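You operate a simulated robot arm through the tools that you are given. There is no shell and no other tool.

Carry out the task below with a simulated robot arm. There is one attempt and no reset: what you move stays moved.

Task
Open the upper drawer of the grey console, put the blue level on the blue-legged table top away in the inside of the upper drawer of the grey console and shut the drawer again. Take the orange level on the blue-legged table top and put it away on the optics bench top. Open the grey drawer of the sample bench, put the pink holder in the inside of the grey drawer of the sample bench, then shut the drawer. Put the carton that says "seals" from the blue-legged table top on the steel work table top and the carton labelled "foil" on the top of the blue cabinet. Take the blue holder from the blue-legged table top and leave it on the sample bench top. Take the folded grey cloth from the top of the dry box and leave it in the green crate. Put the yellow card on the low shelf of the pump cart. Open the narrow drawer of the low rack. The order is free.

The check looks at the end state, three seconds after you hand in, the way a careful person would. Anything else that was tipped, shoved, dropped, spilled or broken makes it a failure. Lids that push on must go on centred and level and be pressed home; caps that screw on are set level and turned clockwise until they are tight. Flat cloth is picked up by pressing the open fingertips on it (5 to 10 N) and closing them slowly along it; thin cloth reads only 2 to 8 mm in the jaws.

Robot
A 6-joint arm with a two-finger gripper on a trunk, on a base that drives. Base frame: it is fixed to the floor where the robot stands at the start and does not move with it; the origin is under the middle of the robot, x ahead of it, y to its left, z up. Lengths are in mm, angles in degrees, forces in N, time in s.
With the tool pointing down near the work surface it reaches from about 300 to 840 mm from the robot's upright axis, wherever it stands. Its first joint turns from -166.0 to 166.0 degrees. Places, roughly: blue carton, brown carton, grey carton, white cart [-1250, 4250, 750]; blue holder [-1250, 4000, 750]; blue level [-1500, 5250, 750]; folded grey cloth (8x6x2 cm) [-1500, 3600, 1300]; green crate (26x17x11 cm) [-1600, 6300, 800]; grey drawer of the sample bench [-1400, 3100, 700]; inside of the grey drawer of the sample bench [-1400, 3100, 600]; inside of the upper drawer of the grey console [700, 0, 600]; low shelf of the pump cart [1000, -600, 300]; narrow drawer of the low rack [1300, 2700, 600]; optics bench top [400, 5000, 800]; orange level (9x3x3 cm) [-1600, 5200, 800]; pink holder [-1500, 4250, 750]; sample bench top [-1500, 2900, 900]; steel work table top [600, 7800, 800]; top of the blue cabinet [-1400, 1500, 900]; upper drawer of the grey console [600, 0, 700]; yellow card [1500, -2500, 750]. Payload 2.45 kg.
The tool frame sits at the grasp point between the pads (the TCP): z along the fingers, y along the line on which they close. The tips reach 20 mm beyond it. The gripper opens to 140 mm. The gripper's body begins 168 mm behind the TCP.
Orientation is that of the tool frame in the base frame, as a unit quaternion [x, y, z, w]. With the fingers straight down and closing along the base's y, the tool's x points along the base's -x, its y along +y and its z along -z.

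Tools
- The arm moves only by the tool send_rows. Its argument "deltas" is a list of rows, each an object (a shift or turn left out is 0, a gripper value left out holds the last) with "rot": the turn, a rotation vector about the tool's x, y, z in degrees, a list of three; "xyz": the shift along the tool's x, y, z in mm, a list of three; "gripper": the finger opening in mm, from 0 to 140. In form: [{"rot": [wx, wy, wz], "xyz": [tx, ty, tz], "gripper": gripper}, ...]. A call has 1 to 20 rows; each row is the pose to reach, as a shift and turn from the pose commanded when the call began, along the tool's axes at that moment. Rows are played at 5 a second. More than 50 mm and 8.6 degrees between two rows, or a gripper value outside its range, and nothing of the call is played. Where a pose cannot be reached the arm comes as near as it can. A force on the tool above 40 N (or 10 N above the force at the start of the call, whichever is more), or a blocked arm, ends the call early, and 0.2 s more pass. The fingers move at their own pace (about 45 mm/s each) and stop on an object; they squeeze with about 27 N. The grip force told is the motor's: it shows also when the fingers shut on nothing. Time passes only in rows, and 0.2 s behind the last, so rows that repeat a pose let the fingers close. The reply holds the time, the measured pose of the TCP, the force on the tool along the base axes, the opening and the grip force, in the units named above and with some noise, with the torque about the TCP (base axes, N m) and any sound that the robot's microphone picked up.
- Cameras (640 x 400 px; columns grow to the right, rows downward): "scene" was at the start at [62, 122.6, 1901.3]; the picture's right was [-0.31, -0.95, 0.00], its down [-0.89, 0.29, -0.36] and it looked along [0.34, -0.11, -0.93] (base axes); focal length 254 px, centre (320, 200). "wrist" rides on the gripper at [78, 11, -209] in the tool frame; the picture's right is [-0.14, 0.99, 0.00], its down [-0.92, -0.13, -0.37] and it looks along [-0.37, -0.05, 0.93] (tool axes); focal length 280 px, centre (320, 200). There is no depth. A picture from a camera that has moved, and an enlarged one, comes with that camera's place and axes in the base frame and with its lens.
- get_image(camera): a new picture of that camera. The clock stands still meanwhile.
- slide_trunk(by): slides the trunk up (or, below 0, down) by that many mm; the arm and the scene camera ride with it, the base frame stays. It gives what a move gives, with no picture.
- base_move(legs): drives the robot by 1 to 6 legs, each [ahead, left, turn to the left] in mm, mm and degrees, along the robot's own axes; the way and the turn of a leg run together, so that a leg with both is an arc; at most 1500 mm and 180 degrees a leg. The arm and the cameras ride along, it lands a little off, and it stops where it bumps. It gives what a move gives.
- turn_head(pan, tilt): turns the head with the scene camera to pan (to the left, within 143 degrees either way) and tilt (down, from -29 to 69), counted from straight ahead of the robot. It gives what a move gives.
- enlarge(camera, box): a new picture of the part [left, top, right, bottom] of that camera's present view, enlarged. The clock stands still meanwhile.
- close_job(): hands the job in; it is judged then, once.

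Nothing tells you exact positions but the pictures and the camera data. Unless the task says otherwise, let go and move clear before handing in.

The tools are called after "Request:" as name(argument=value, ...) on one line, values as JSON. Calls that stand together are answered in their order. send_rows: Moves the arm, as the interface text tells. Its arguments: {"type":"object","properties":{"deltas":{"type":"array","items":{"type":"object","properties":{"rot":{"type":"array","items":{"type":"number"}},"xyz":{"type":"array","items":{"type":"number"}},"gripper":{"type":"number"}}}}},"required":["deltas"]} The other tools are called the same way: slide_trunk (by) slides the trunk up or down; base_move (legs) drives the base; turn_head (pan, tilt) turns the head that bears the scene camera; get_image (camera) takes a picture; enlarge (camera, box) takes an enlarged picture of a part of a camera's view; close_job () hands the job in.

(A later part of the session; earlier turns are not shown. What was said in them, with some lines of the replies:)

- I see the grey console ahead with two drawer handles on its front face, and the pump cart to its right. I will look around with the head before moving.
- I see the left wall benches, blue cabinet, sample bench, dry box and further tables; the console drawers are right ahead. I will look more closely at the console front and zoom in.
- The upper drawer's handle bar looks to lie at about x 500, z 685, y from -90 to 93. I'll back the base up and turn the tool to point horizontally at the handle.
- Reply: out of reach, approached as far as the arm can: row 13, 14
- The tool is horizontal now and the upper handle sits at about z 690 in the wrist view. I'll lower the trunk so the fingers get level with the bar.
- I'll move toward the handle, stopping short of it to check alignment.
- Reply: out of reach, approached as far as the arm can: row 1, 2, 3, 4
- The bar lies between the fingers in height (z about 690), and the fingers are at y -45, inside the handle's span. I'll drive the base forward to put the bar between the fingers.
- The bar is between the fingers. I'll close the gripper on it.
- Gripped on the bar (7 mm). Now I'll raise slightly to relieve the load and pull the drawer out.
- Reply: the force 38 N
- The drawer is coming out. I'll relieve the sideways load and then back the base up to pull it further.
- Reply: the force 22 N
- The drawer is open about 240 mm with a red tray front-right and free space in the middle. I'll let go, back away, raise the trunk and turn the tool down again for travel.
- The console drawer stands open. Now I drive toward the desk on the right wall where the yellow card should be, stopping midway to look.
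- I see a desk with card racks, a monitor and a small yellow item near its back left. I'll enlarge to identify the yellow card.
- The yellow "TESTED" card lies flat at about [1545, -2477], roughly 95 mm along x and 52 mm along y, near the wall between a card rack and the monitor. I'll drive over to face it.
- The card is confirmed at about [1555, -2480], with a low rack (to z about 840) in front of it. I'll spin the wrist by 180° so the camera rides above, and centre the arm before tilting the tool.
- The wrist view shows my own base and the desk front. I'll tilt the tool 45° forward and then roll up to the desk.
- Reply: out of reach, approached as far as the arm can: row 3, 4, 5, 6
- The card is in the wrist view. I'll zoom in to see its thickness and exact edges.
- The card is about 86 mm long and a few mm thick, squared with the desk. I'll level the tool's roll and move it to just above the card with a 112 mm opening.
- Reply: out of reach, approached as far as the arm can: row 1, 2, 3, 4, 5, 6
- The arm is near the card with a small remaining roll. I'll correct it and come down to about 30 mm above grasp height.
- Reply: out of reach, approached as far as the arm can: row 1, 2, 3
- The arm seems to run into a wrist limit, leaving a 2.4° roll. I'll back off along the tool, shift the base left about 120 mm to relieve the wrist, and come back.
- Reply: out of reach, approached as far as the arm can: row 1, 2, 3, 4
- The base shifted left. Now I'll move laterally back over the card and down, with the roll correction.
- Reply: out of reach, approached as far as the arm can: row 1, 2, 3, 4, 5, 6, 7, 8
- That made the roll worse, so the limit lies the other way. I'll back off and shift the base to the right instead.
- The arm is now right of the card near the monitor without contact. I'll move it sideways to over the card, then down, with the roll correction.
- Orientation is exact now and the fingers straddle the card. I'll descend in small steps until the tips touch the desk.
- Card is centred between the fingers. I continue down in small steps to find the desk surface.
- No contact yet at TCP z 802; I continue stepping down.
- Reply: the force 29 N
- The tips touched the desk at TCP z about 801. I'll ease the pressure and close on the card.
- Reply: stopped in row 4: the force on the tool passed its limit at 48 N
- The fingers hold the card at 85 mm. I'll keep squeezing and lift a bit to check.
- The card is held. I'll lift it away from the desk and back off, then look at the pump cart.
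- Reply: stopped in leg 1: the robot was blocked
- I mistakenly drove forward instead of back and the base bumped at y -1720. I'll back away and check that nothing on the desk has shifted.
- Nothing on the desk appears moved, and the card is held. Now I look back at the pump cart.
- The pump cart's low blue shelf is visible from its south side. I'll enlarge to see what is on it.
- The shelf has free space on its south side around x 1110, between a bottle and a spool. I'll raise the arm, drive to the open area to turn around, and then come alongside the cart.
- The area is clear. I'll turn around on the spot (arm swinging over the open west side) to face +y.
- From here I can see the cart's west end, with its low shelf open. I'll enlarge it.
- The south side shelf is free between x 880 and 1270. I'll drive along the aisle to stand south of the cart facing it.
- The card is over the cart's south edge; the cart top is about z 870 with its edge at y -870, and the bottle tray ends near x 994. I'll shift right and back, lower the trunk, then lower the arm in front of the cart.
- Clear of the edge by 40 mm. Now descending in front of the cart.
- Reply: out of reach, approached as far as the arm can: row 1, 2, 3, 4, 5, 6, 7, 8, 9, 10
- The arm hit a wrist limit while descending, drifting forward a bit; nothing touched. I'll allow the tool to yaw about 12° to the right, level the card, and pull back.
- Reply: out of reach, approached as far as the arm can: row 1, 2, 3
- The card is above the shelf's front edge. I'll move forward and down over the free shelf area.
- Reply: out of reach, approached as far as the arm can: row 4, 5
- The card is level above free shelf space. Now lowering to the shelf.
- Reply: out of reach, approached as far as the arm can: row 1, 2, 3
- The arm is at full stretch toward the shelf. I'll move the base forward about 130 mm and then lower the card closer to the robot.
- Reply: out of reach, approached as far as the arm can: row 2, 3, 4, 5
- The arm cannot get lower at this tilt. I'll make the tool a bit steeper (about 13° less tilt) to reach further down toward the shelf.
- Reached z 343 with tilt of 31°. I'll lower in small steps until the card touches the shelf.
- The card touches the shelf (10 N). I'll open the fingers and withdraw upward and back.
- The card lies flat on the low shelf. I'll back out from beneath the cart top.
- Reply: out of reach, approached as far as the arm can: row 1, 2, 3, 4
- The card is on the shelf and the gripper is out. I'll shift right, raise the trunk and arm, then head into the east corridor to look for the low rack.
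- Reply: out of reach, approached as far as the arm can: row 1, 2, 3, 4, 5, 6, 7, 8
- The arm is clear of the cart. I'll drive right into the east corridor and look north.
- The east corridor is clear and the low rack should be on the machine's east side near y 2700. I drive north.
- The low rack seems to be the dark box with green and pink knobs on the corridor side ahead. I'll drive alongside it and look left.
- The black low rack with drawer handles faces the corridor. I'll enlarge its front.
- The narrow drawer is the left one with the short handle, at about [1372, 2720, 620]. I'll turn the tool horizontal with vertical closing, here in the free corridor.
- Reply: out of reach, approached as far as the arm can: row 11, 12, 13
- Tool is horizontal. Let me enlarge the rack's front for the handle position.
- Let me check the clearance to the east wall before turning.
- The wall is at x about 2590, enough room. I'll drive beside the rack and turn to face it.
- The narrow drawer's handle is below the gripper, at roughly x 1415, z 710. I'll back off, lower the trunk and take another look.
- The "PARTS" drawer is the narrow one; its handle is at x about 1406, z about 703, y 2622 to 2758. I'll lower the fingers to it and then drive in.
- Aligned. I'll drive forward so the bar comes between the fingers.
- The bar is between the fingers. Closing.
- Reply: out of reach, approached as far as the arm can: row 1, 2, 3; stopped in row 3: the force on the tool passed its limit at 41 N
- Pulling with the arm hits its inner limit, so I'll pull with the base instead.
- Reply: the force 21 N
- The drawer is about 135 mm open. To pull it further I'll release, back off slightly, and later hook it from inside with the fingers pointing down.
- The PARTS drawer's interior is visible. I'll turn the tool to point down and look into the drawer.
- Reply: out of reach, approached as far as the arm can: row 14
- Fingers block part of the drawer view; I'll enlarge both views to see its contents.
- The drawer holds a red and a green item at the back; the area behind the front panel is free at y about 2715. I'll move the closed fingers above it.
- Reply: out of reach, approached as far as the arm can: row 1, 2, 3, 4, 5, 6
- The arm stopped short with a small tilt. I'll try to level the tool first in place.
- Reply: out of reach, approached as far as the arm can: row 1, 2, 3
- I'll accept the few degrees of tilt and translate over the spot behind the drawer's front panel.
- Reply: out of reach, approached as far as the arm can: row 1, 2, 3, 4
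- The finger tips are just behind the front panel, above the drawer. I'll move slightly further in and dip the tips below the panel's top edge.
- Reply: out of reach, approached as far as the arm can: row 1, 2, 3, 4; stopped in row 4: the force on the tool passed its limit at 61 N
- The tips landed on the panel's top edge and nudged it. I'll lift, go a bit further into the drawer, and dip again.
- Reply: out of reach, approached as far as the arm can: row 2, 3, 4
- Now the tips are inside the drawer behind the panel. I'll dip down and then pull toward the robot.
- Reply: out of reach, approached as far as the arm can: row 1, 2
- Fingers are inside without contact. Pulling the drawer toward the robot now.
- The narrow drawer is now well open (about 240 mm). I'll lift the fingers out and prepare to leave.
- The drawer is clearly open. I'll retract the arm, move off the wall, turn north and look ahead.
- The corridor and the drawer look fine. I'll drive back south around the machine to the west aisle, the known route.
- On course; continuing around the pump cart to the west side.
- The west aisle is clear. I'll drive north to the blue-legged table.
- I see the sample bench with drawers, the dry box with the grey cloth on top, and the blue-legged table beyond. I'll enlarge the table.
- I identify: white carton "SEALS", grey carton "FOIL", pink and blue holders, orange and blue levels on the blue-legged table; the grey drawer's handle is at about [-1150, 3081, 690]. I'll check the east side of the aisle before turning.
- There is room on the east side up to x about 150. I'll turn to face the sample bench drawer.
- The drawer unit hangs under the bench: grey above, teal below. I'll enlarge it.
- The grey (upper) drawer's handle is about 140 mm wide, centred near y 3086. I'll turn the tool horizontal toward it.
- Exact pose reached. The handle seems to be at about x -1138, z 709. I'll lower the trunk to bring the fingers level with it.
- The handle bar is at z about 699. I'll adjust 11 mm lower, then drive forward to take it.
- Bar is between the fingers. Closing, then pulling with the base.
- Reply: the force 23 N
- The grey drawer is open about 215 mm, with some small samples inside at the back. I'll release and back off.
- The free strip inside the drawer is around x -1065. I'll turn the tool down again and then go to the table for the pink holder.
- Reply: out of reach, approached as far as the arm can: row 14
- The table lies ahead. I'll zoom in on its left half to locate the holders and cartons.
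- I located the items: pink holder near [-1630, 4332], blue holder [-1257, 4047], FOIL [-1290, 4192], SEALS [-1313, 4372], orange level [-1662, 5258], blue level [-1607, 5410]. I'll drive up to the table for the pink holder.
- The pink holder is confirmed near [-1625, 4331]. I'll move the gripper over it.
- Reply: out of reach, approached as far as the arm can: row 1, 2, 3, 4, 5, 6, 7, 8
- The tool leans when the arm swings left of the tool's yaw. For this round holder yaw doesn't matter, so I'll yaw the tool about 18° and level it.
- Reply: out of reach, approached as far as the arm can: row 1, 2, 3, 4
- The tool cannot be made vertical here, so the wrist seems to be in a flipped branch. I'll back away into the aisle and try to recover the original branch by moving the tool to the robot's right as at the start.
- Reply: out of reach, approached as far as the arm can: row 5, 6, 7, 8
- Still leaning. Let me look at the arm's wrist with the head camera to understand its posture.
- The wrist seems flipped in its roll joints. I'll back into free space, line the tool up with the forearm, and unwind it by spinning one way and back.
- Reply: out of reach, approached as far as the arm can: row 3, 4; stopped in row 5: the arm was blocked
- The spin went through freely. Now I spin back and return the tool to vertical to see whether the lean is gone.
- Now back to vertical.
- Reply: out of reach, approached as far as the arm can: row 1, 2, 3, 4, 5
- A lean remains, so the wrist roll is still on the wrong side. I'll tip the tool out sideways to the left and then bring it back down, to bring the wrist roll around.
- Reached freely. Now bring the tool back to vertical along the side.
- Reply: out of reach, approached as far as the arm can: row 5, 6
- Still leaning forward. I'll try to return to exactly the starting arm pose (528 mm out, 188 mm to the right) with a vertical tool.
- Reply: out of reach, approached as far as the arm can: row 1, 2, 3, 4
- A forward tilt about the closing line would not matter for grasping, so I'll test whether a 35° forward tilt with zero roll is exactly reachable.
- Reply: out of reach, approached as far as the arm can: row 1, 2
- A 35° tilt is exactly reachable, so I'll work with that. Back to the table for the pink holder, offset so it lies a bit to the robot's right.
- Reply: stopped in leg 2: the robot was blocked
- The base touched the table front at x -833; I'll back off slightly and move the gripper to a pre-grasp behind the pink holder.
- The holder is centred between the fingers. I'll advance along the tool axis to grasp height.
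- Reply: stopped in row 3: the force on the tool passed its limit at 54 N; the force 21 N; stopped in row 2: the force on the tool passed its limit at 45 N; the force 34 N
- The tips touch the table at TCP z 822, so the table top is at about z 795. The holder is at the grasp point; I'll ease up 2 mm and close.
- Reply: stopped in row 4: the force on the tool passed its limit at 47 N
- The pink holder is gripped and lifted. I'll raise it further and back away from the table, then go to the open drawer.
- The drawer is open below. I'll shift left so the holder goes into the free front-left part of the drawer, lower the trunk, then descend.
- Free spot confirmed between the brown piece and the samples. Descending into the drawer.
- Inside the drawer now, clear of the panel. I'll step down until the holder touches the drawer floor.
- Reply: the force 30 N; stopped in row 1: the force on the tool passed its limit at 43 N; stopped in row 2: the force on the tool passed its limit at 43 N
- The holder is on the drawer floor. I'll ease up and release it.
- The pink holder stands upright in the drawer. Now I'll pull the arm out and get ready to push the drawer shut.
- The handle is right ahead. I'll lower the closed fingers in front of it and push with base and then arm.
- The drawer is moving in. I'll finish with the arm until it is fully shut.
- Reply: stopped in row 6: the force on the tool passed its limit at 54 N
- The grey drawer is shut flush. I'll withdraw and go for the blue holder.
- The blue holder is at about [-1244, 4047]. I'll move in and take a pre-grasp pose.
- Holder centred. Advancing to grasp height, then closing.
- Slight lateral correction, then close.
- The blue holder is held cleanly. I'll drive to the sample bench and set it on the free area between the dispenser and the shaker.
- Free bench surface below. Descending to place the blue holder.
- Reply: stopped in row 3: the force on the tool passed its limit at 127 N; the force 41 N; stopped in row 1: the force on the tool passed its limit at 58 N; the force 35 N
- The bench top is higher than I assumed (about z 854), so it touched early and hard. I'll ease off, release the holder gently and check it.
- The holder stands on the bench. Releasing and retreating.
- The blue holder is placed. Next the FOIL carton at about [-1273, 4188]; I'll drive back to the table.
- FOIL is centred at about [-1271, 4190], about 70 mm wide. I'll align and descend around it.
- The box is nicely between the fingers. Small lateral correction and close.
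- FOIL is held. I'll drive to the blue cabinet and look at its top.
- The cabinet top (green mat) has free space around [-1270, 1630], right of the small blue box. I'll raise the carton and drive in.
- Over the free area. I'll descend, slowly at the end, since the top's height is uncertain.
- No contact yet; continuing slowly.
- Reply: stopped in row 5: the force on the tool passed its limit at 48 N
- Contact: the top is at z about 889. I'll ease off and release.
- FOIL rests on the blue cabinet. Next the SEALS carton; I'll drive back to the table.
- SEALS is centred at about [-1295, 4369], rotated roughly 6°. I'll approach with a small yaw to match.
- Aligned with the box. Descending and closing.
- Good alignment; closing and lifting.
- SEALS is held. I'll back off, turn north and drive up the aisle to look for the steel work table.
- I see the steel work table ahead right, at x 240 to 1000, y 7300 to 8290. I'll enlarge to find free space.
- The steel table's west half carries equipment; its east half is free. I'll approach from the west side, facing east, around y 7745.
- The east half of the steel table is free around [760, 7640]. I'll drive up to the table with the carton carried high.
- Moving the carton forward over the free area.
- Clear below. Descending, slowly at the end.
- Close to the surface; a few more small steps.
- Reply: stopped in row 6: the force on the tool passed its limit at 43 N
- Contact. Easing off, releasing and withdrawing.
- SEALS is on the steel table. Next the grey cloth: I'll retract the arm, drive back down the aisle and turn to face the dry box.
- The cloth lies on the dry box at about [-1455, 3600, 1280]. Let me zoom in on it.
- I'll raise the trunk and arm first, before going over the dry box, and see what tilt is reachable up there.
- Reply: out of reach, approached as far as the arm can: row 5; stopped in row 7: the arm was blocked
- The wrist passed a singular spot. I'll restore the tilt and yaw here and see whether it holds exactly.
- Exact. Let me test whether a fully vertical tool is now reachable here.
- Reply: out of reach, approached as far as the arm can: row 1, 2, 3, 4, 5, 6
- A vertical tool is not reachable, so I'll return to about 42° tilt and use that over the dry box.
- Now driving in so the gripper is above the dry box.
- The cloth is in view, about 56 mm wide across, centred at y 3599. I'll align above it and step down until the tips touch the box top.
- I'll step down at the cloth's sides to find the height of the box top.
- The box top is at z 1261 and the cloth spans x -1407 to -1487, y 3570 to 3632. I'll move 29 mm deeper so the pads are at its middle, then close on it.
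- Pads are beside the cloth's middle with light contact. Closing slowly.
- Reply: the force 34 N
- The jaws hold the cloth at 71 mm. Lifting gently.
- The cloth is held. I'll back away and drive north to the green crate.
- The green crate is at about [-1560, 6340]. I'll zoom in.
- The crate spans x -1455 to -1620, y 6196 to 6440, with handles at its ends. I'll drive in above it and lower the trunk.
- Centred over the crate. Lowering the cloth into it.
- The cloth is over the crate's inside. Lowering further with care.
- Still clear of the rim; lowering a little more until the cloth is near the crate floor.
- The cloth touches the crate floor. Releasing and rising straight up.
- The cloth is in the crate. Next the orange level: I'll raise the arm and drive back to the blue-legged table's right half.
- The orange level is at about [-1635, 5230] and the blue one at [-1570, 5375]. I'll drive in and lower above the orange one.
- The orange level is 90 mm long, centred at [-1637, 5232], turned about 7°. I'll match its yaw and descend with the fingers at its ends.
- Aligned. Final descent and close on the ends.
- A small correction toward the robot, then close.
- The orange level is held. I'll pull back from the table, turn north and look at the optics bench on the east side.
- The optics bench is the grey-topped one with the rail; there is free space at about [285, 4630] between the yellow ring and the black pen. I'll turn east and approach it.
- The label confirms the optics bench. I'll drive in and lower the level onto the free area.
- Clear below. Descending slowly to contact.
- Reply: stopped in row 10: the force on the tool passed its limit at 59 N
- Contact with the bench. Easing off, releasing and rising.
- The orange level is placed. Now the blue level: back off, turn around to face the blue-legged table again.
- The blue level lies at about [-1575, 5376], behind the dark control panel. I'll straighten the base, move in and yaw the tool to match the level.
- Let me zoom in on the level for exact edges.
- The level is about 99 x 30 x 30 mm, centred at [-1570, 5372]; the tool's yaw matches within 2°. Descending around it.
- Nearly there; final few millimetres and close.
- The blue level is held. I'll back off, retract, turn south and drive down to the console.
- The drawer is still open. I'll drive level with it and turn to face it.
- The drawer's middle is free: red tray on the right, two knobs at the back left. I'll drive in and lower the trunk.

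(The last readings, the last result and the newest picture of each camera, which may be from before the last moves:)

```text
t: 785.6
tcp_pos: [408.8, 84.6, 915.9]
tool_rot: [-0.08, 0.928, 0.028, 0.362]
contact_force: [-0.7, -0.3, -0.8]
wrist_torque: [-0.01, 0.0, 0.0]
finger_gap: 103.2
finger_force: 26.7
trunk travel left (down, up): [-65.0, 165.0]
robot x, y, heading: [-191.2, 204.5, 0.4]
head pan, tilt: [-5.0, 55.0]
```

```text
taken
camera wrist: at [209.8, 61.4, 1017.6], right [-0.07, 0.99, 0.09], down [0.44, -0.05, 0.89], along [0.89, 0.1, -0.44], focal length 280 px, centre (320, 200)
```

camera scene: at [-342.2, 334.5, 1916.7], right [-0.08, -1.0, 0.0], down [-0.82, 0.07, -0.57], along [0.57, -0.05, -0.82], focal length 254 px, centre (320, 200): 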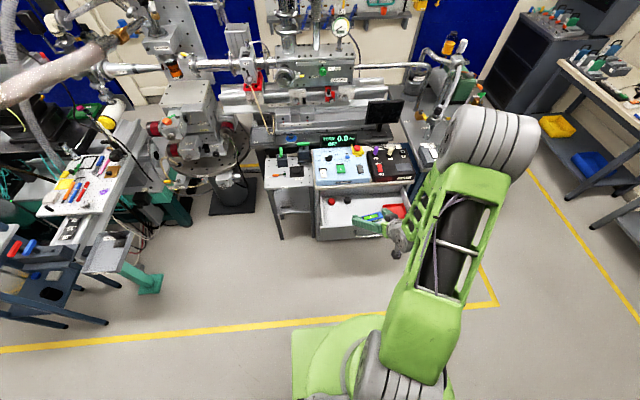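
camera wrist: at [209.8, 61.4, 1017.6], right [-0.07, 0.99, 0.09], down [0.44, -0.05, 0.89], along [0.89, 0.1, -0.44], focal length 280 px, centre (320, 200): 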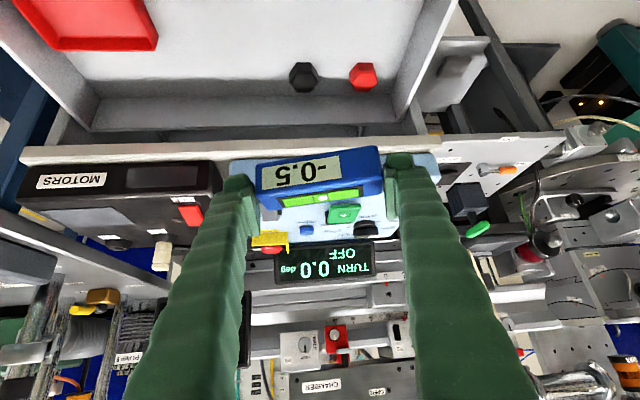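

Clear below. Descending into the drawer.

Request:
send_rows(deltas=[{"xyz": [27, 0, 29.4]}, {"xyz": [54, 0, 58.8]}, {"xyz": [81, 0, 88]}, {"xyz": [108, 0, 117.6]}, {"xyz": [130, 0, 141]}])

Request:
get_image(camera="wrist")

Request:
enlarge(camera="scene", box=[290, 120, 450, 240])

```text
t: 786.8
tcp_pos: [407.8, 83.2, 724.3]
tool_rot: [-0.08, 0.928, 0.028, 0.362]
contact_force: [0.6, 0.0, -1.1]
wrist_torque: [0.03, 0.02, -0.01]
finger_gap: 102.9
finger_force: 26.9
trunk travel left (down, up): [-65.0, 165.0]
robot x, y, heading: [-189.1, 203.9, 0.2]
head pan, tilt: [-5.0, 55.0]
```

```text
taken
camera wrist: at [209.9, 61.1, 825.4], right [-0.07, 0.99, 0.09], down [0.44, -0.05, 0.89], along [0.89, 0.1, -0.44], focal length 280 px, centre (320, 200)
```

wrist: 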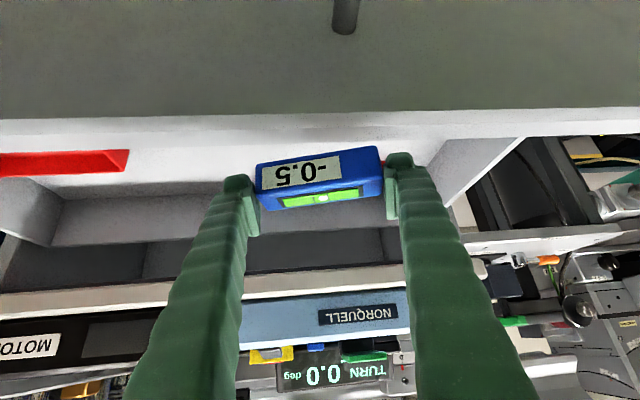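

```text
3.33 times, centred on (370, 180) of scene
camera zoom: at [-110.8, 335.3, 1806.7], right [-0.08, -1.0, 0.0], down [-0.82, 0.07, -0.57], along [0.57, -0.05, -0.82], focal length 846 px, centre (153, 267)
```

zoom: 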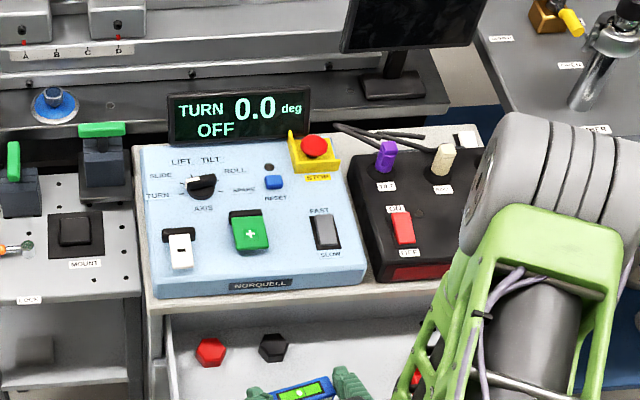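

Inside, above the floor. Slow descent to contact.

Request:
send_rows(deltas=[{"xyz": [2.7, 0, 2.9]}, {"xyz": [5.4, 0, 5.9]}, {"xyz": [8.1, 0, 8.8]}, {"xyz": [10.8, 0, 11.8]}, {"xyz": [13.5, 0, 14.7]}, {"xyz": [16.2, 0, 17.6]}, {"xyz": [18.9, 0, 20.6]}, {"xyz": [21.6, 0, 23.5]}])

Request:
get_image(camera="wrist")

```text
t: 788.6
tcp_pos: [407.4, 84.2, 690.6]
tool_rot: [-0.08, 0.928, 0.029, 0.362]
contact_force: [-0.8, 0.4, -1.4]
wrist_torque: [-0.03, -0.02, 0.0]
finger_gap: 102.5
finger_force: 26.9
trunk travel left (down, up): [-65.0, 165.0]
robot x, y, heading: [-193.3, 202.4, 0.3]
head pan, tilt: [-5.0, 55.0]
```

```text
taken
camera wrist: at [209.2, 60.6, 793.6], right [-0.07, 0.99, 0.09], down [0.44, -0.05, 0.89], along [0.89, 0.1, -0.44], focal length 280 px, centre (320, 200)
```

wrist: 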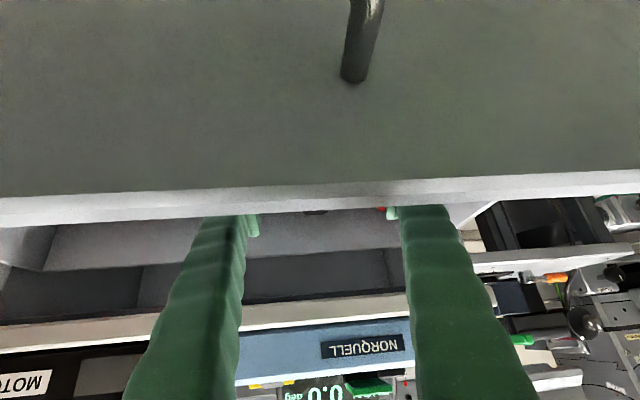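

Continuing down slowly until contact.

Request:
send_rows(deltas=[{"xyz": [2, 0, 2.2]}, {"xyz": [4, 0, 4.4]}, {"xyz": [6, 0, 6.6]}, {"xyz": [8, 0, 8.8]}, {"xyz": [10, 0, 11]}, {"xyz": [12, 0, 13.2]}])

```text
t: 790.0
tcp_pos: [408.6, 83.0, 675.1]
tool_rot: [-0.08, 0.928, 0.028, 0.362]
contact_force: [1.7, 0.4, 1.8]
wrist_torque: [0.05, 0.4, -0.05]
finger_gap: 102.5
finger_force: 26.9
trunk travel left (down, up): [-65.0, 165.0]
robot x, y, heading: [-194.2, 205.3, 0.6]
head pan, tilt: [-5.0, 55.0]
```

Request:
send_rows(deltas=[{"xyz": [1, 0, 1.1]}, {"xyz": [2, 0, 2.2]}, {"xyz": [3, 0, 3.3]}])

```text
t: 790.8
tcp_pos: [408.6, 83.0, 670.3]
tool_rot: [-0.08, 0.928, 0.028, 0.362]
contact_force: [1.6, 0.3, 1.6]
wrist_torque: [0.14, 0.43, 0.02]
finger_gap: 102.4
finger_force: 27.1
trunk travel left (down, up): [-65.0, 165.0]
robot x, y, heading: [-190.2, 199.1, 0.2]
head pan, tilt: [-5.0, 55.0]
```

Request:
send_rows(deltas=[{"xyz": [1, 0, 1.1]}, {"xyz": [2, 0, 2.2]}, {"xyz": [3, 0, 3.3]}, {"xyz": [4, 0, 4.4]}])

Request:
get_image(camera="wrist")

```text
t: 791.8
tcp_pos: [408.3, 82.5, 664.8]
tool_rot: [-0.081, 0.929, 0.03, 0.361]
contact_force: [1.6, 1.3, 1.9]
wrist_torque: [0.06, 0.38, -0.06]
finger_gap: 102.5
finger_force: 26.8
trunk travel left (down, up): [-65.0, 165.0]
robot x, y, heading: [-190.4, 199.9, -0.0]
head pan, tilt: [-5.0, 55.0]
```

```text
taken
camera wrist: at [209.4, 60.2, 765.4], right [-0.07, 0.99, 0.09], down [0.44, -0.05, 0.89], along [0.89, 0.1, -0.44], focal length 280 px, centre (320, 200)
```

wrist: 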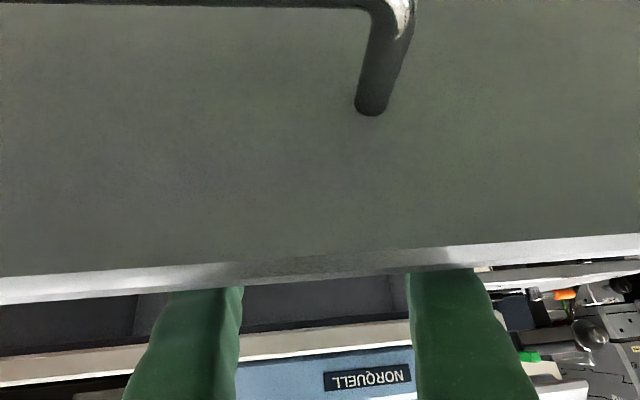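

The fingers' underside is lightly touching the panel and the drawer just slides a bit; the level has not reached the floor yet. I'll continue a little.

Request:
send_rows(deltas=[{"xyz": [1.4, 0, 1.5]}, {"xyz": [2.7, 0, 2.9]}, {"xyz": [4, 0, 4.4]}, {"xyz": [5.4, 0, 5.9]}])

Request:
get_image(camera="scene")

Request:
enlarge(camera="scene", box=[290, 170, 450, 290])

```text
t: 792.8
tcp_pos: [413.0, 81.0, 658.5]
tool_rot: [-0.081, 0.927, 0.028, 0.366]
contact_force: [4.1, 0.5, -0.6]
wrist_torque: [-0.03, 0.49, -0.18]
finger_gap: 102.6
finger_force: 27.6
trunk travel left (down, up): [-65.0, 165.0]
robot x, y, heading: [-188.1, 199.4, 0.4]
head pan, tilt: [-5.0, 55.0]
stopped in row 4: the force on the tool passed its limit at 42 N (the readings are from after the stop); the commanded pose is now the measured one
```

```text
taken
camera scene: at [-110.2, 335.3, 1806.3], right [-0.08, -1.0, 0.0], down [-0.82, 0.07, -0.57], along [0.57, -0.05, -0.82], focal length 254 px, centre (320, 200)
```

scene: 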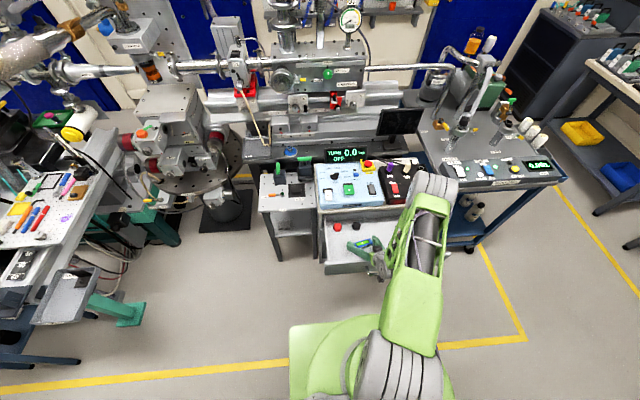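

```text
3.33 times, centred on (370, 230) of scene
camera zoom: at [-110.2, 335.3, 1806.3], right [-0.08, -1.0, 0.0], down [-0.82, 0.07, -0.57], along [0.57, -0.05, -0.82], focal length 846 px, centre (153, 100)
```

zoom: 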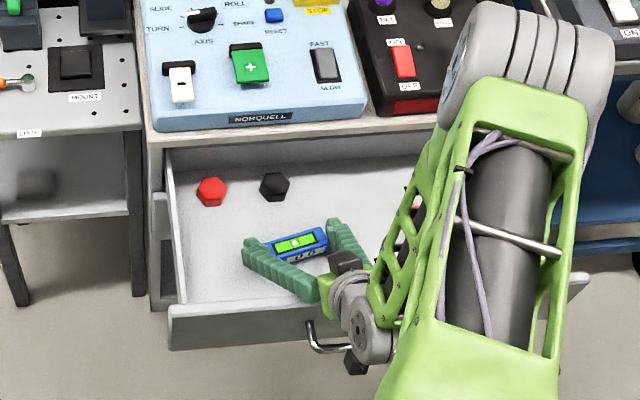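

The level is on the drawer floor. Releasing and rising.

Request:
send_rows(deltas=[{"xyz": [-0.7, 0, -0.7], "gripper": 110}, {"xyz": [-0.7, 0, -0.7], "gripper": 120}, {"xyz": [-0.7, 0, -0.7], "gripper": 120}])

Request:
send_rows(deltas=[{"xyz": [-8, 0, -9]}, {"xyz": [-22, 0, -24]}, {"xyz": [-45, 0, -49]}, {"xyz": [-75, 0, -82]}, {"xyz": [-108, 0, -117]}, {"xyz": [-140, 0, -152]}])

Request:
get_image(camera="wrist")

Request:
enlarge(camera="scene", box=[290, 170, 450, 290])

```text
t: 793.6
tcp_pos: [412.7, 81.0, 660.5]
tool_rot: [-0.08, 0.927, 0.027, 0.366]
contact_force: [3.6, -1.5, 1.2]
wrist_torque: [0.16, 0.44, 0.01]
finger_gap: 119.4
finger_force: 0.1
trunk travel left (down, up): [-65.0, 165.0]
robot x, y, heading: [-190.1, 203.4, 0.3]
head pan, tilt: [-5.0, 55.0]
```

```text
t: 795.0
tcp_pos: [410.1, 84.0, 865.7]
tool_rot: [-0.08, 0.927, 0.028, 0.365]
contact_force: [0.8, -0.1, -1.0]
wrist_torque: [-0.04, -0.02, -0.02]
finger_gap: 120.1
finger_force: 0.0
trunk travel left (down, up): [-65.0, 165.0]
robot x, y, heading: [-187.8, 202.7, 0.2]
head pan, tilt: [-5.0, 55.0]
```

```text
taken
camera wrist: at [210.0, 61.7, 966.7], right [-0.07, 0.99, 0.09], down [0.44, -0.05, 0.9], along [0.9, 0.1, -0.43], focal length 280 px, centre (320, 200)
```

wrist: 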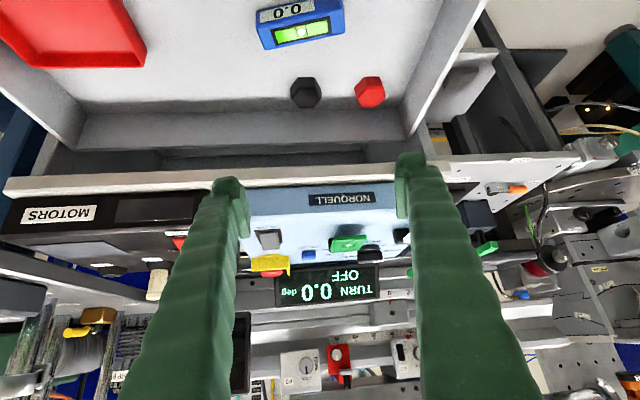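

```text
3.33 times, centred on (370, 230) of scene
camera zoom: at [-111.7, 335.8, 1806.8], right [-0.08, -1.0, 0.0], down [-0.82, 0.07, -0.57], along [0.57, -0.05, -0.82], focal length 846 px, centre (153, 100)
```

zoom: 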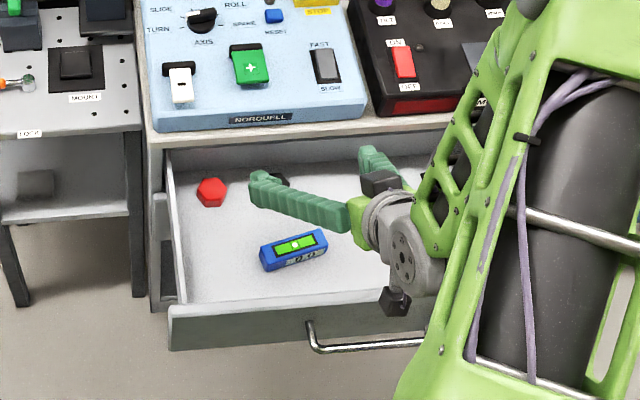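

The blue level sits in the drawer. Now I'll back off, close the fingers and get in front of the handle to push the drawer shut.

Request:
base_move(legs=[[-250, 0, 0], [0, -84, 0]])

Request:
send_rows(deltas=[{"xyz": [27, 0, 29], "gripper": 0}, {"xyz": [54, 0, 58]}, {"xyz": [81, 0, 87]}, {"xyz": [108, 0, 117]}, {"xyz": [115, 0, 125]}, {"xyz": [115, 0, 125]}])

Request:
get_image(camera="wrist")

Request:
get_image(camera="scene")

```text
t: 797.8
tcp_pos: [159.5, -1.1, 865.8]
tool_rot: [-0.081, 0.927, 0.028, 0.365]
contact_force: [0.6, 0.0, 0.6]
wrist_torque: [0.01, 0.01, -0.01]
finger_gap: 120.1
finger_force: 0.1
trunk travel left (down, up): [-65.0, 165.0]
robot x, y, heading: [-441.6, 117.9, 0.4]
head pan, tilt: [-5.0, 55.0]
```

```text
t: 799.2
tcp_pos: [162.7, -1.1, 696.7]
tool_rot: [-0.081, 0.927, 0.028, 0.366]
contact_force: [-0.3, 0.2, -0.7]
wrist_torque: [0.01, 0.0, 0.02]
finger_gap: 0.0
finger_force: 4.9
trunk travel left (down, up): [-65.0, 165.0]
robot x, y, heading: [-438.4, 118.8, 0.3]
head pan, tilt: [-5.0, 55.0]
```

```text
taken
camera wrist: at [-37.5, -23.0, 796.1], right [-0.07, 0.99, 0.09], down [0.44, -0.05, 0.9], along [0.9, 0.1, -0.43], focal length 280 px, centre (320, 200)
```

wrist: 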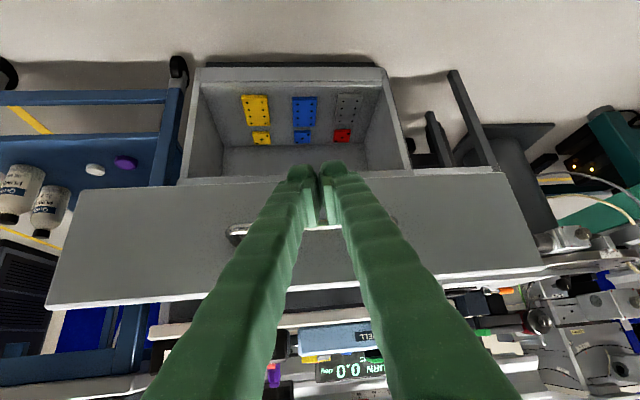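

```text
taken
camera scene: at [-360.6, 251.3, 1806.8], right [-0.08, -1.0, 0.0], down [-0.82, 0.07, -0.57], along [0.57, -0.05, -0.82], focal length 254 px, centre (320, 200)
```

scene: 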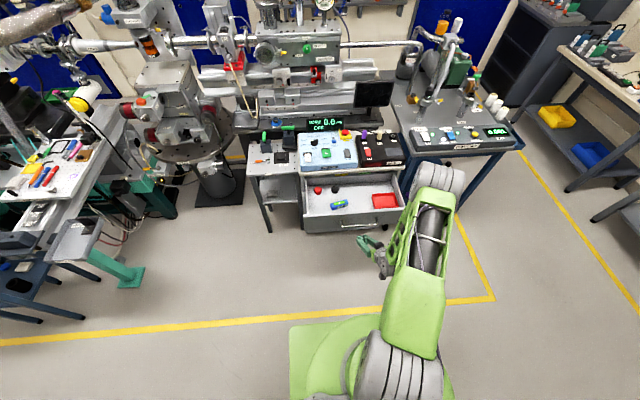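

Fingers are in front of the handle. Pushing with the base, then finishing with the arm.

Request:
base_move(legs=[[215, 0, 0]])

Request:
get_image(camera="wrist")

Request:
get_image(camera="scene")

```text
t: 800.9
tcp_pos: [379.0, 2.2, 696.6]
tool_rot: [-0.082, 0.927, 0.029, 0.365]
contact_force: [0.1, -0.4, -0.2]
wrist_torque: [0.02, 0.01, 0.03]
finger_gap: 0.0
finger_force: 26.9
trunk travel left (down, up): [-65.0, 165.0]
robot x, y, heading: [-223.8, 115.8, 0.3]
head pan, tilt: [-5.0, 55.0]
```

```text
taken
camera wrist: at [178.8, -20.9, 796.0], right [-0.07, 0.99, 0.09], down [0.44, -0.05, 0.9], along [0.9, 0.1, -0.43], focal length 280 px, centre (320, 200)
```

wrist: 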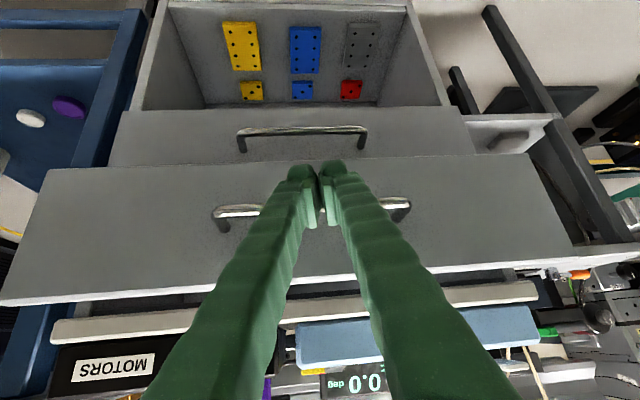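

```text
taken
camera scene: at [-144.2, 252.8, 1806.7], right [-0.08, -1.0, 0.0], down [-0.82, 0.07, -0.57], along [0.57, -0.05, -0.82], focal length 254 px, centre (320, 200)
```

scene: 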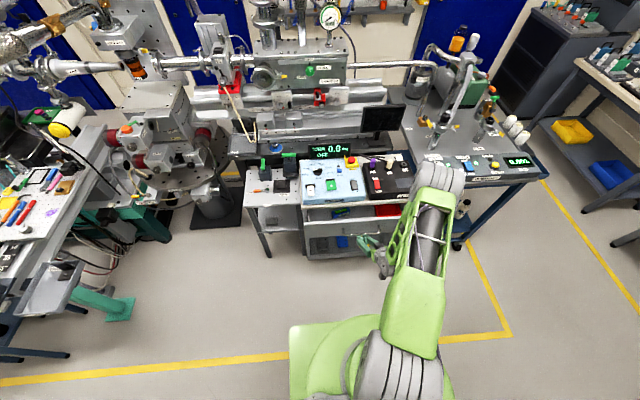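

Finishing the push with the arm.

Request:
send_rows(deltas=[{"xyz": [-10.8, -2.6, 10.1]}, {"xyz": [-21.6, -5.2, 20.2]}, {"xyz": [-32.4, -7.8, 30.2]}, {"xyz": [-43.2, -10.4, 40.3]}, {"xyz": [-54, -13, 50.4]}, {"xyz": [-61, -14.7, 57]}, {"xyz": [-68, -16.4, 63.8]}, {"xyz": [-75, -18.1, 70.5]}, {"xyz": [-82, -19.8, 77]}])

Request:
get_image(camera="wrist")

Request:
enlarge(camera="scene", box=[280, 130, 440, 270])

```text
t: 802.6
tcp_pos: [466.6, 2.0, 695.2]
tool_rot: [-0.081, 0.928, 0.03, 0.362]
contact_force: [-20.6, 1.2, 26.2]
wrist_torque: [-0.17, -0.56, -0.14]
finger_gap: 0.0
finger_force: 26.8
trunk travel left (down, up): [-65.0, 165.0]
robot x, y, heading: [-221.5, 118.6, 0.4]
head pan, tilt: [-5.0, 55.0]
stopped in row 8: the force on the tool passed its limit at 51 N (the readings are from after the stop); the commanded pose is now the measured one
```

```text
taken
camera wrist: at [267.7, -21.3, 798.0], right [-0.07, 0.99, 0.09], down [0.44, -0.05, 0.9], along [0.89, 0.1, -0.44], focal length 280 px, centre (320, 200)
```

wrist: 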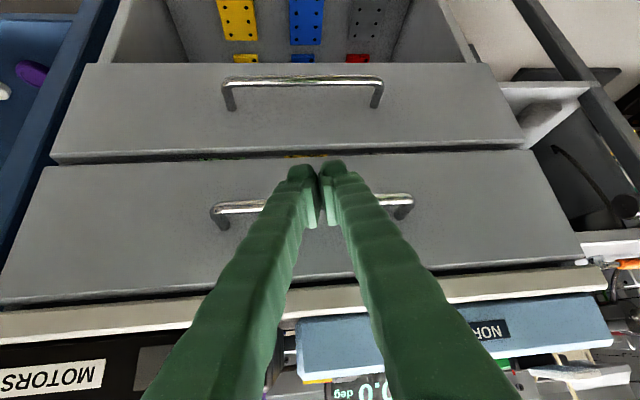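

```text
2.86 times, centred on (360, 200) of scene
camera zoom: at [-150.0, 253.3, 1807.2], right [-0.08, -1.0, 0.0], down [-0.81, 0.07, -0.58], along [0.57, -0.05, -0.82], focal length 726 px, centre (206, 200)
```

zoom: 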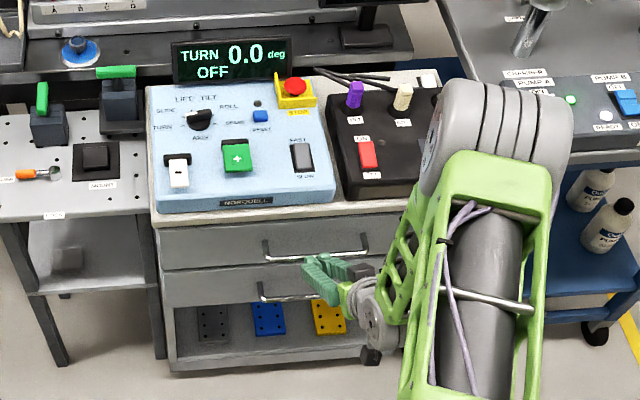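

The upper drawer is shut flush. I'll withdraw the arm clear of the console and take a last look.

Request:
send_rows(deltas=[{"xyz": [14, 3.5, -13.5]}, {"xyz": [36, 8.6, -33.6]}, {"xyz": [58, 13.8, -54]}, {"xyz": [30, 13.8, -85]}, {"xyz": [0, 13.8, -117]}, {"xyz": [-30, 13.8, -150]}])

Request:
base_move(legs=[[-250, 0, 0]])

Request:
turn_head(pan=-10, tilt=45)

Request:
get_image(camera="scene")

Request:
enlarge(camera="scene", box=[240, 150, 480, 300])

```text
t: 804.0
tcp_pos: [388.5, 3.3, 824.7]
tool_rot: [-0.081, 0.929, 0.029, 0.361]
contact_force: [-0.3, 0.4, 0.5]
wrist_torque: [-0.03, -0.06, 0.03]
finger_gap: 0.0
finger_force: 26.9
trunk travel left (down, up): [-65.0, 165.0]
robot x, y, heading: [-223.5, 121.2, 0.5]
head pan, tilt: [-5.0, 55.0]
```

```text
t: 805.8
tcp_pos: [139.9, 1.7, 824.1]
tool_rot: [-0.08, 0.929, 0.029, 0.36]
contact_force: [-0.9, -0.3, -0.1]
wrist_torque: [0.0, 0.04, -0.01]
finger_gap: 0.0
finger_force: 26.3
trunk travel left (down, up): [-65.0, 165.0]
robot x, y, heading: [-477.2, 118.5, 0.5]
head pan, tilt: [-5.0, 55.0]
```

```text
t: 806.5
tcp_pos: [139.1, 2.4, 824.8]
tool_rot: [-0.082, 0.929, 0.03, 0.361]
contact_force: [-0.4, 0.5, -0.3]
wrist_torque: [-0.01, 0.0, -0.03]
finger_gap: 0.1
finger_force: 27.3
trunk travel left (down, up): [-65.0, 165.0]
robot x, y, heading: [-470.7, 114.2, 0.6]
head pan, tilt: [-10.0, 45.0]
```

```text
taken
camera scene: at [-386.2, 243.2, 1820.1], right [-0.17, -0.99, 0.0], down [-0.7, 0.12, -0.71], along [0.7, -0.12, -0.71], focal length 254 px, centre (320, 200)
```

scene: 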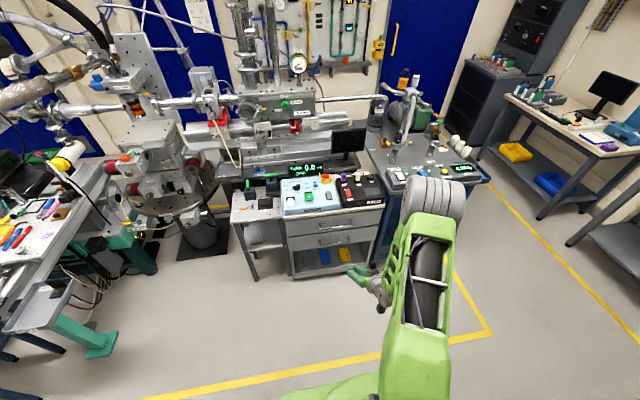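

```text
2.67 times, centred on (360, 225) of scene
camera zoom: at [-386.2, 243.2, 1820.1], right [-0.17, -0.99, 0.0], down [-0.7, 0.12, -0.71], along [0.7, -0.12, -0.71], focal length 677 px, centre (213, 133)
```

zoom: 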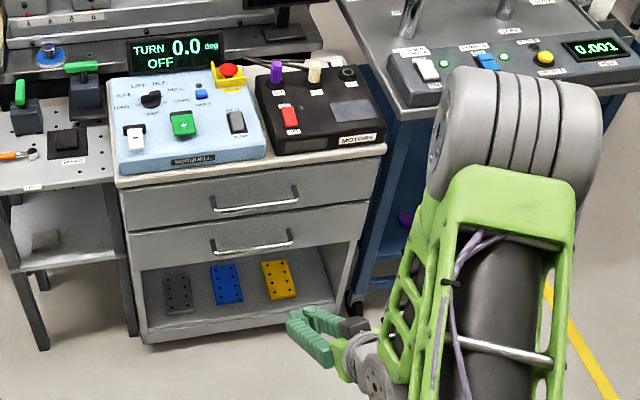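

Both console drawers are shut. Before handing in, I'll drive up the aisle to double-check the sample bench drawer and the placed items.

Request:
base_move(legs=[[0, 0, 89.5], [1500, 0, 0], [1250, 0, 0]])

Request:
turn_head(pan=75, tilt=40)

Request:
get_image(camera="scene")

Request:
enlarge(camera="scene", box=[250, 180, 450, 340])

```text
t: 823.6
tcp_pos: [-356.6, 3474.6, 824.4]
tool_rot: [0.713, -0.601, -0.275, -0.235]
contact_force: [-0.2, -0.4, -0.8]
wrist_torque: [-0.02, 0.01, -0.03]
finger_gap: 0.0
finger_force: 27.2
trunk travel left (down, up): [-65.0, 165.0]
robot x, y, heading: [-473.3, 2863.9, 90.2]
head pan, tilt: [-10.0, 45.0]
```

```text
t: 825.2
tcp_pos: [-355.2, 3474.9, 823.6]
tool_rot: [0.713, -0.601, -0.275, -0.235]
contact_force: [-0.1, -0.1, 0.4]
wrist_torque: [0.01, 0.02, 0.0]
finger_gap: 0.0
finger_force: 27.5
trunk travel left (down, up): [-65.0, 165.0]
robot x, y, heading: [-472.8, 2865.7, 90.1]
head pan, tilt: [75.0, 40.0]
```

```text
taken
camera scene: at [-696.9, 2892.9, 1827.4], right [0.26, 0.97, 0.0], down [0.62, -0.16, -0.77], along [-0.74, 0.2, -0.64], focal length 254 px, centre (320, 200)
```

scene: 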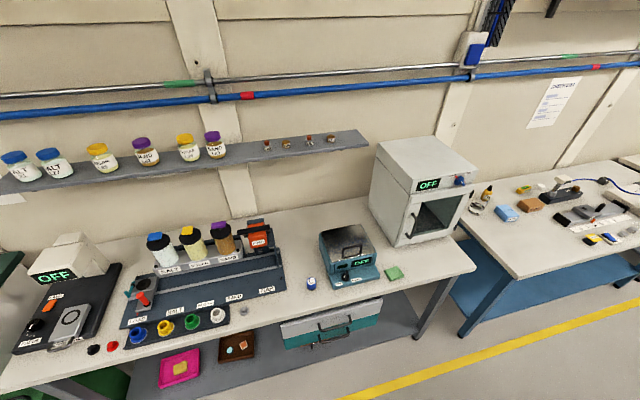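

```text
2.50 times, centred on (350, 260) of scene
camera zoom: at [-696.9, 2892.9, 1827.4], right [0.26, 0.97, 0.0], down [0.62, -0.16, -0.77], along [-0.74, 0.2, -0.64], focal length 635 px, centre (245, 50)
```

zoom: 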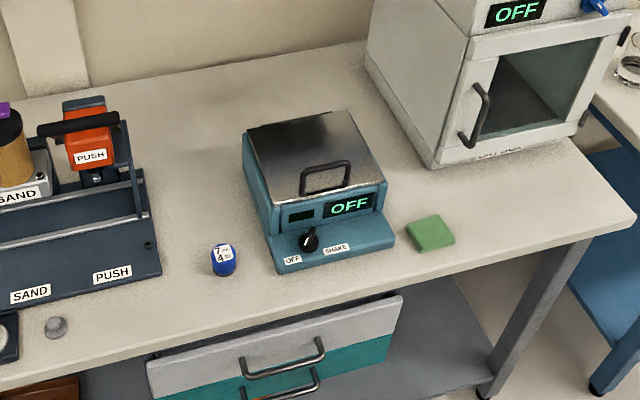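

Let me zoom closer on the drawer front to be sure it is fully in.

Request:
enlarge(camera="scene", box=[270, 280, 400, 360])

Request:
turn_head(pan=100, tilt=50)

Request:
get_image(camera="scene")

```text
4.92 times, centred on (335, 320) of scene
camera zoom: at [-696.9, 2892.9, 1827.4], right [0.26, 0.97, 0.0], down [0.62, -0.16, -0.77], along [-0.74, 0.2, -0.64], focal length 1250 px, centre (246, -391)
```

zoom: 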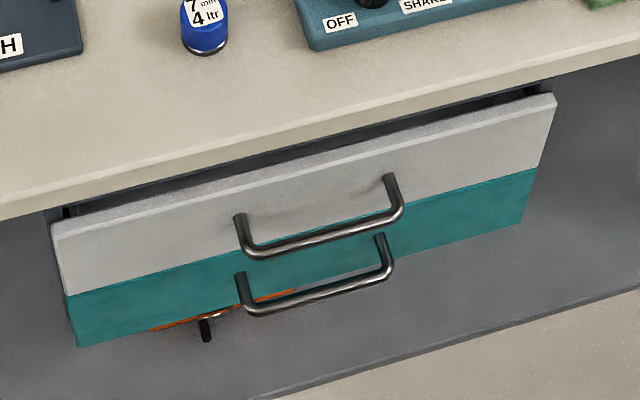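

```text
t: 826.1
tcp_pos: [-355.5, 3474.8, 823.5]
tool_rot: [0.713, -0.6, -0.275, -0.235]
contact_force: [0.1, -0.3, 0.9]
wrist_torque: [0.01, 0.0, 0.04]
finger_gap: 0.0
finger_force: 27.1
trunk travel left (down, up): [-65.0, 165.0]
robot x, y, heading: [-475.9, 2865.0, 90.0]
head pan, tilt: [100.0, 50.0]
```

```text
taken
camera scene: at [-690.5, 2857.5, 1813.2], right [-0.18, 0.98, 0.0], down [0.75, 0.14, -0.64], along [-0.63, -0.11, -0.77], focal length 254 px, centre (320, 200)
```

scene: 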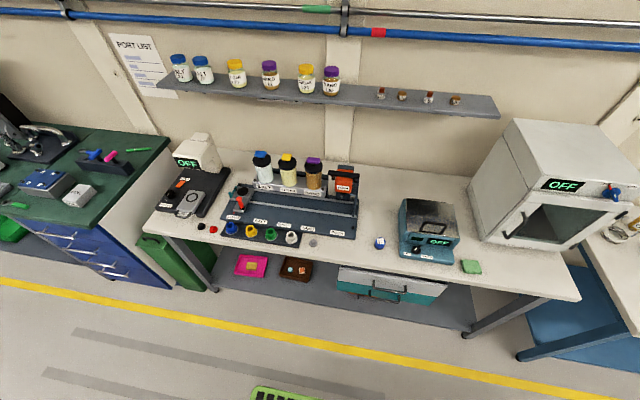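

The grey drawer is flush with the teal one. The blue holder stands on the sample bench, FOIL is on the blue cabinet, and the gripper is empty and clear of everything. I checked each of the other items right after doing it, so I'm handing in now.

Request:
close_job()

```text
The job is handed in.
```

I finished every part of the task and handed the job in; I don't have the verdict yet. I looked at each item through the cameras after placing it.

| Item | Where it is now |
|---|---|
| Blue level | In the upper drawer of the grey console, drawer shut |
| Orange level | On the optics bench top |
| Pink holder | In the grey drawer of the sample bench, drawer shut |
| "Seals" carton | On the steel work table top |
| "Foil" carton | On top of the blue cabinet |
| Blue holder | On the sample bench top |
| Folded grey cloth | In the green crate |
| Yellow card | On the low shelf of the pump cart |
| Narrow drawer of the low rack (labelled PARTS) | Open about 240 mm |

A few things happened along the way that a careful check might notice:

- **Bumps:** I drove the base into the desk that held the yellow card, going forward instead of back. It also touched the blue-legged table once. Nothing in the pictures looked shifted.
- **Hard contact:** I pressed the blue holder onto the sample bench at about 127 N, because the bench was higher than I had assumed. It looked fine and stands upright.
- **Low rack drawer:** While opening it I pressed down on the front panel and nudged it back in, before hooking it from inside and pulling it fully out.
- **Pink holder:** It was upright when I let go of it. I couldn't see clearly into the drawer after shutting it, so it may have tipped.
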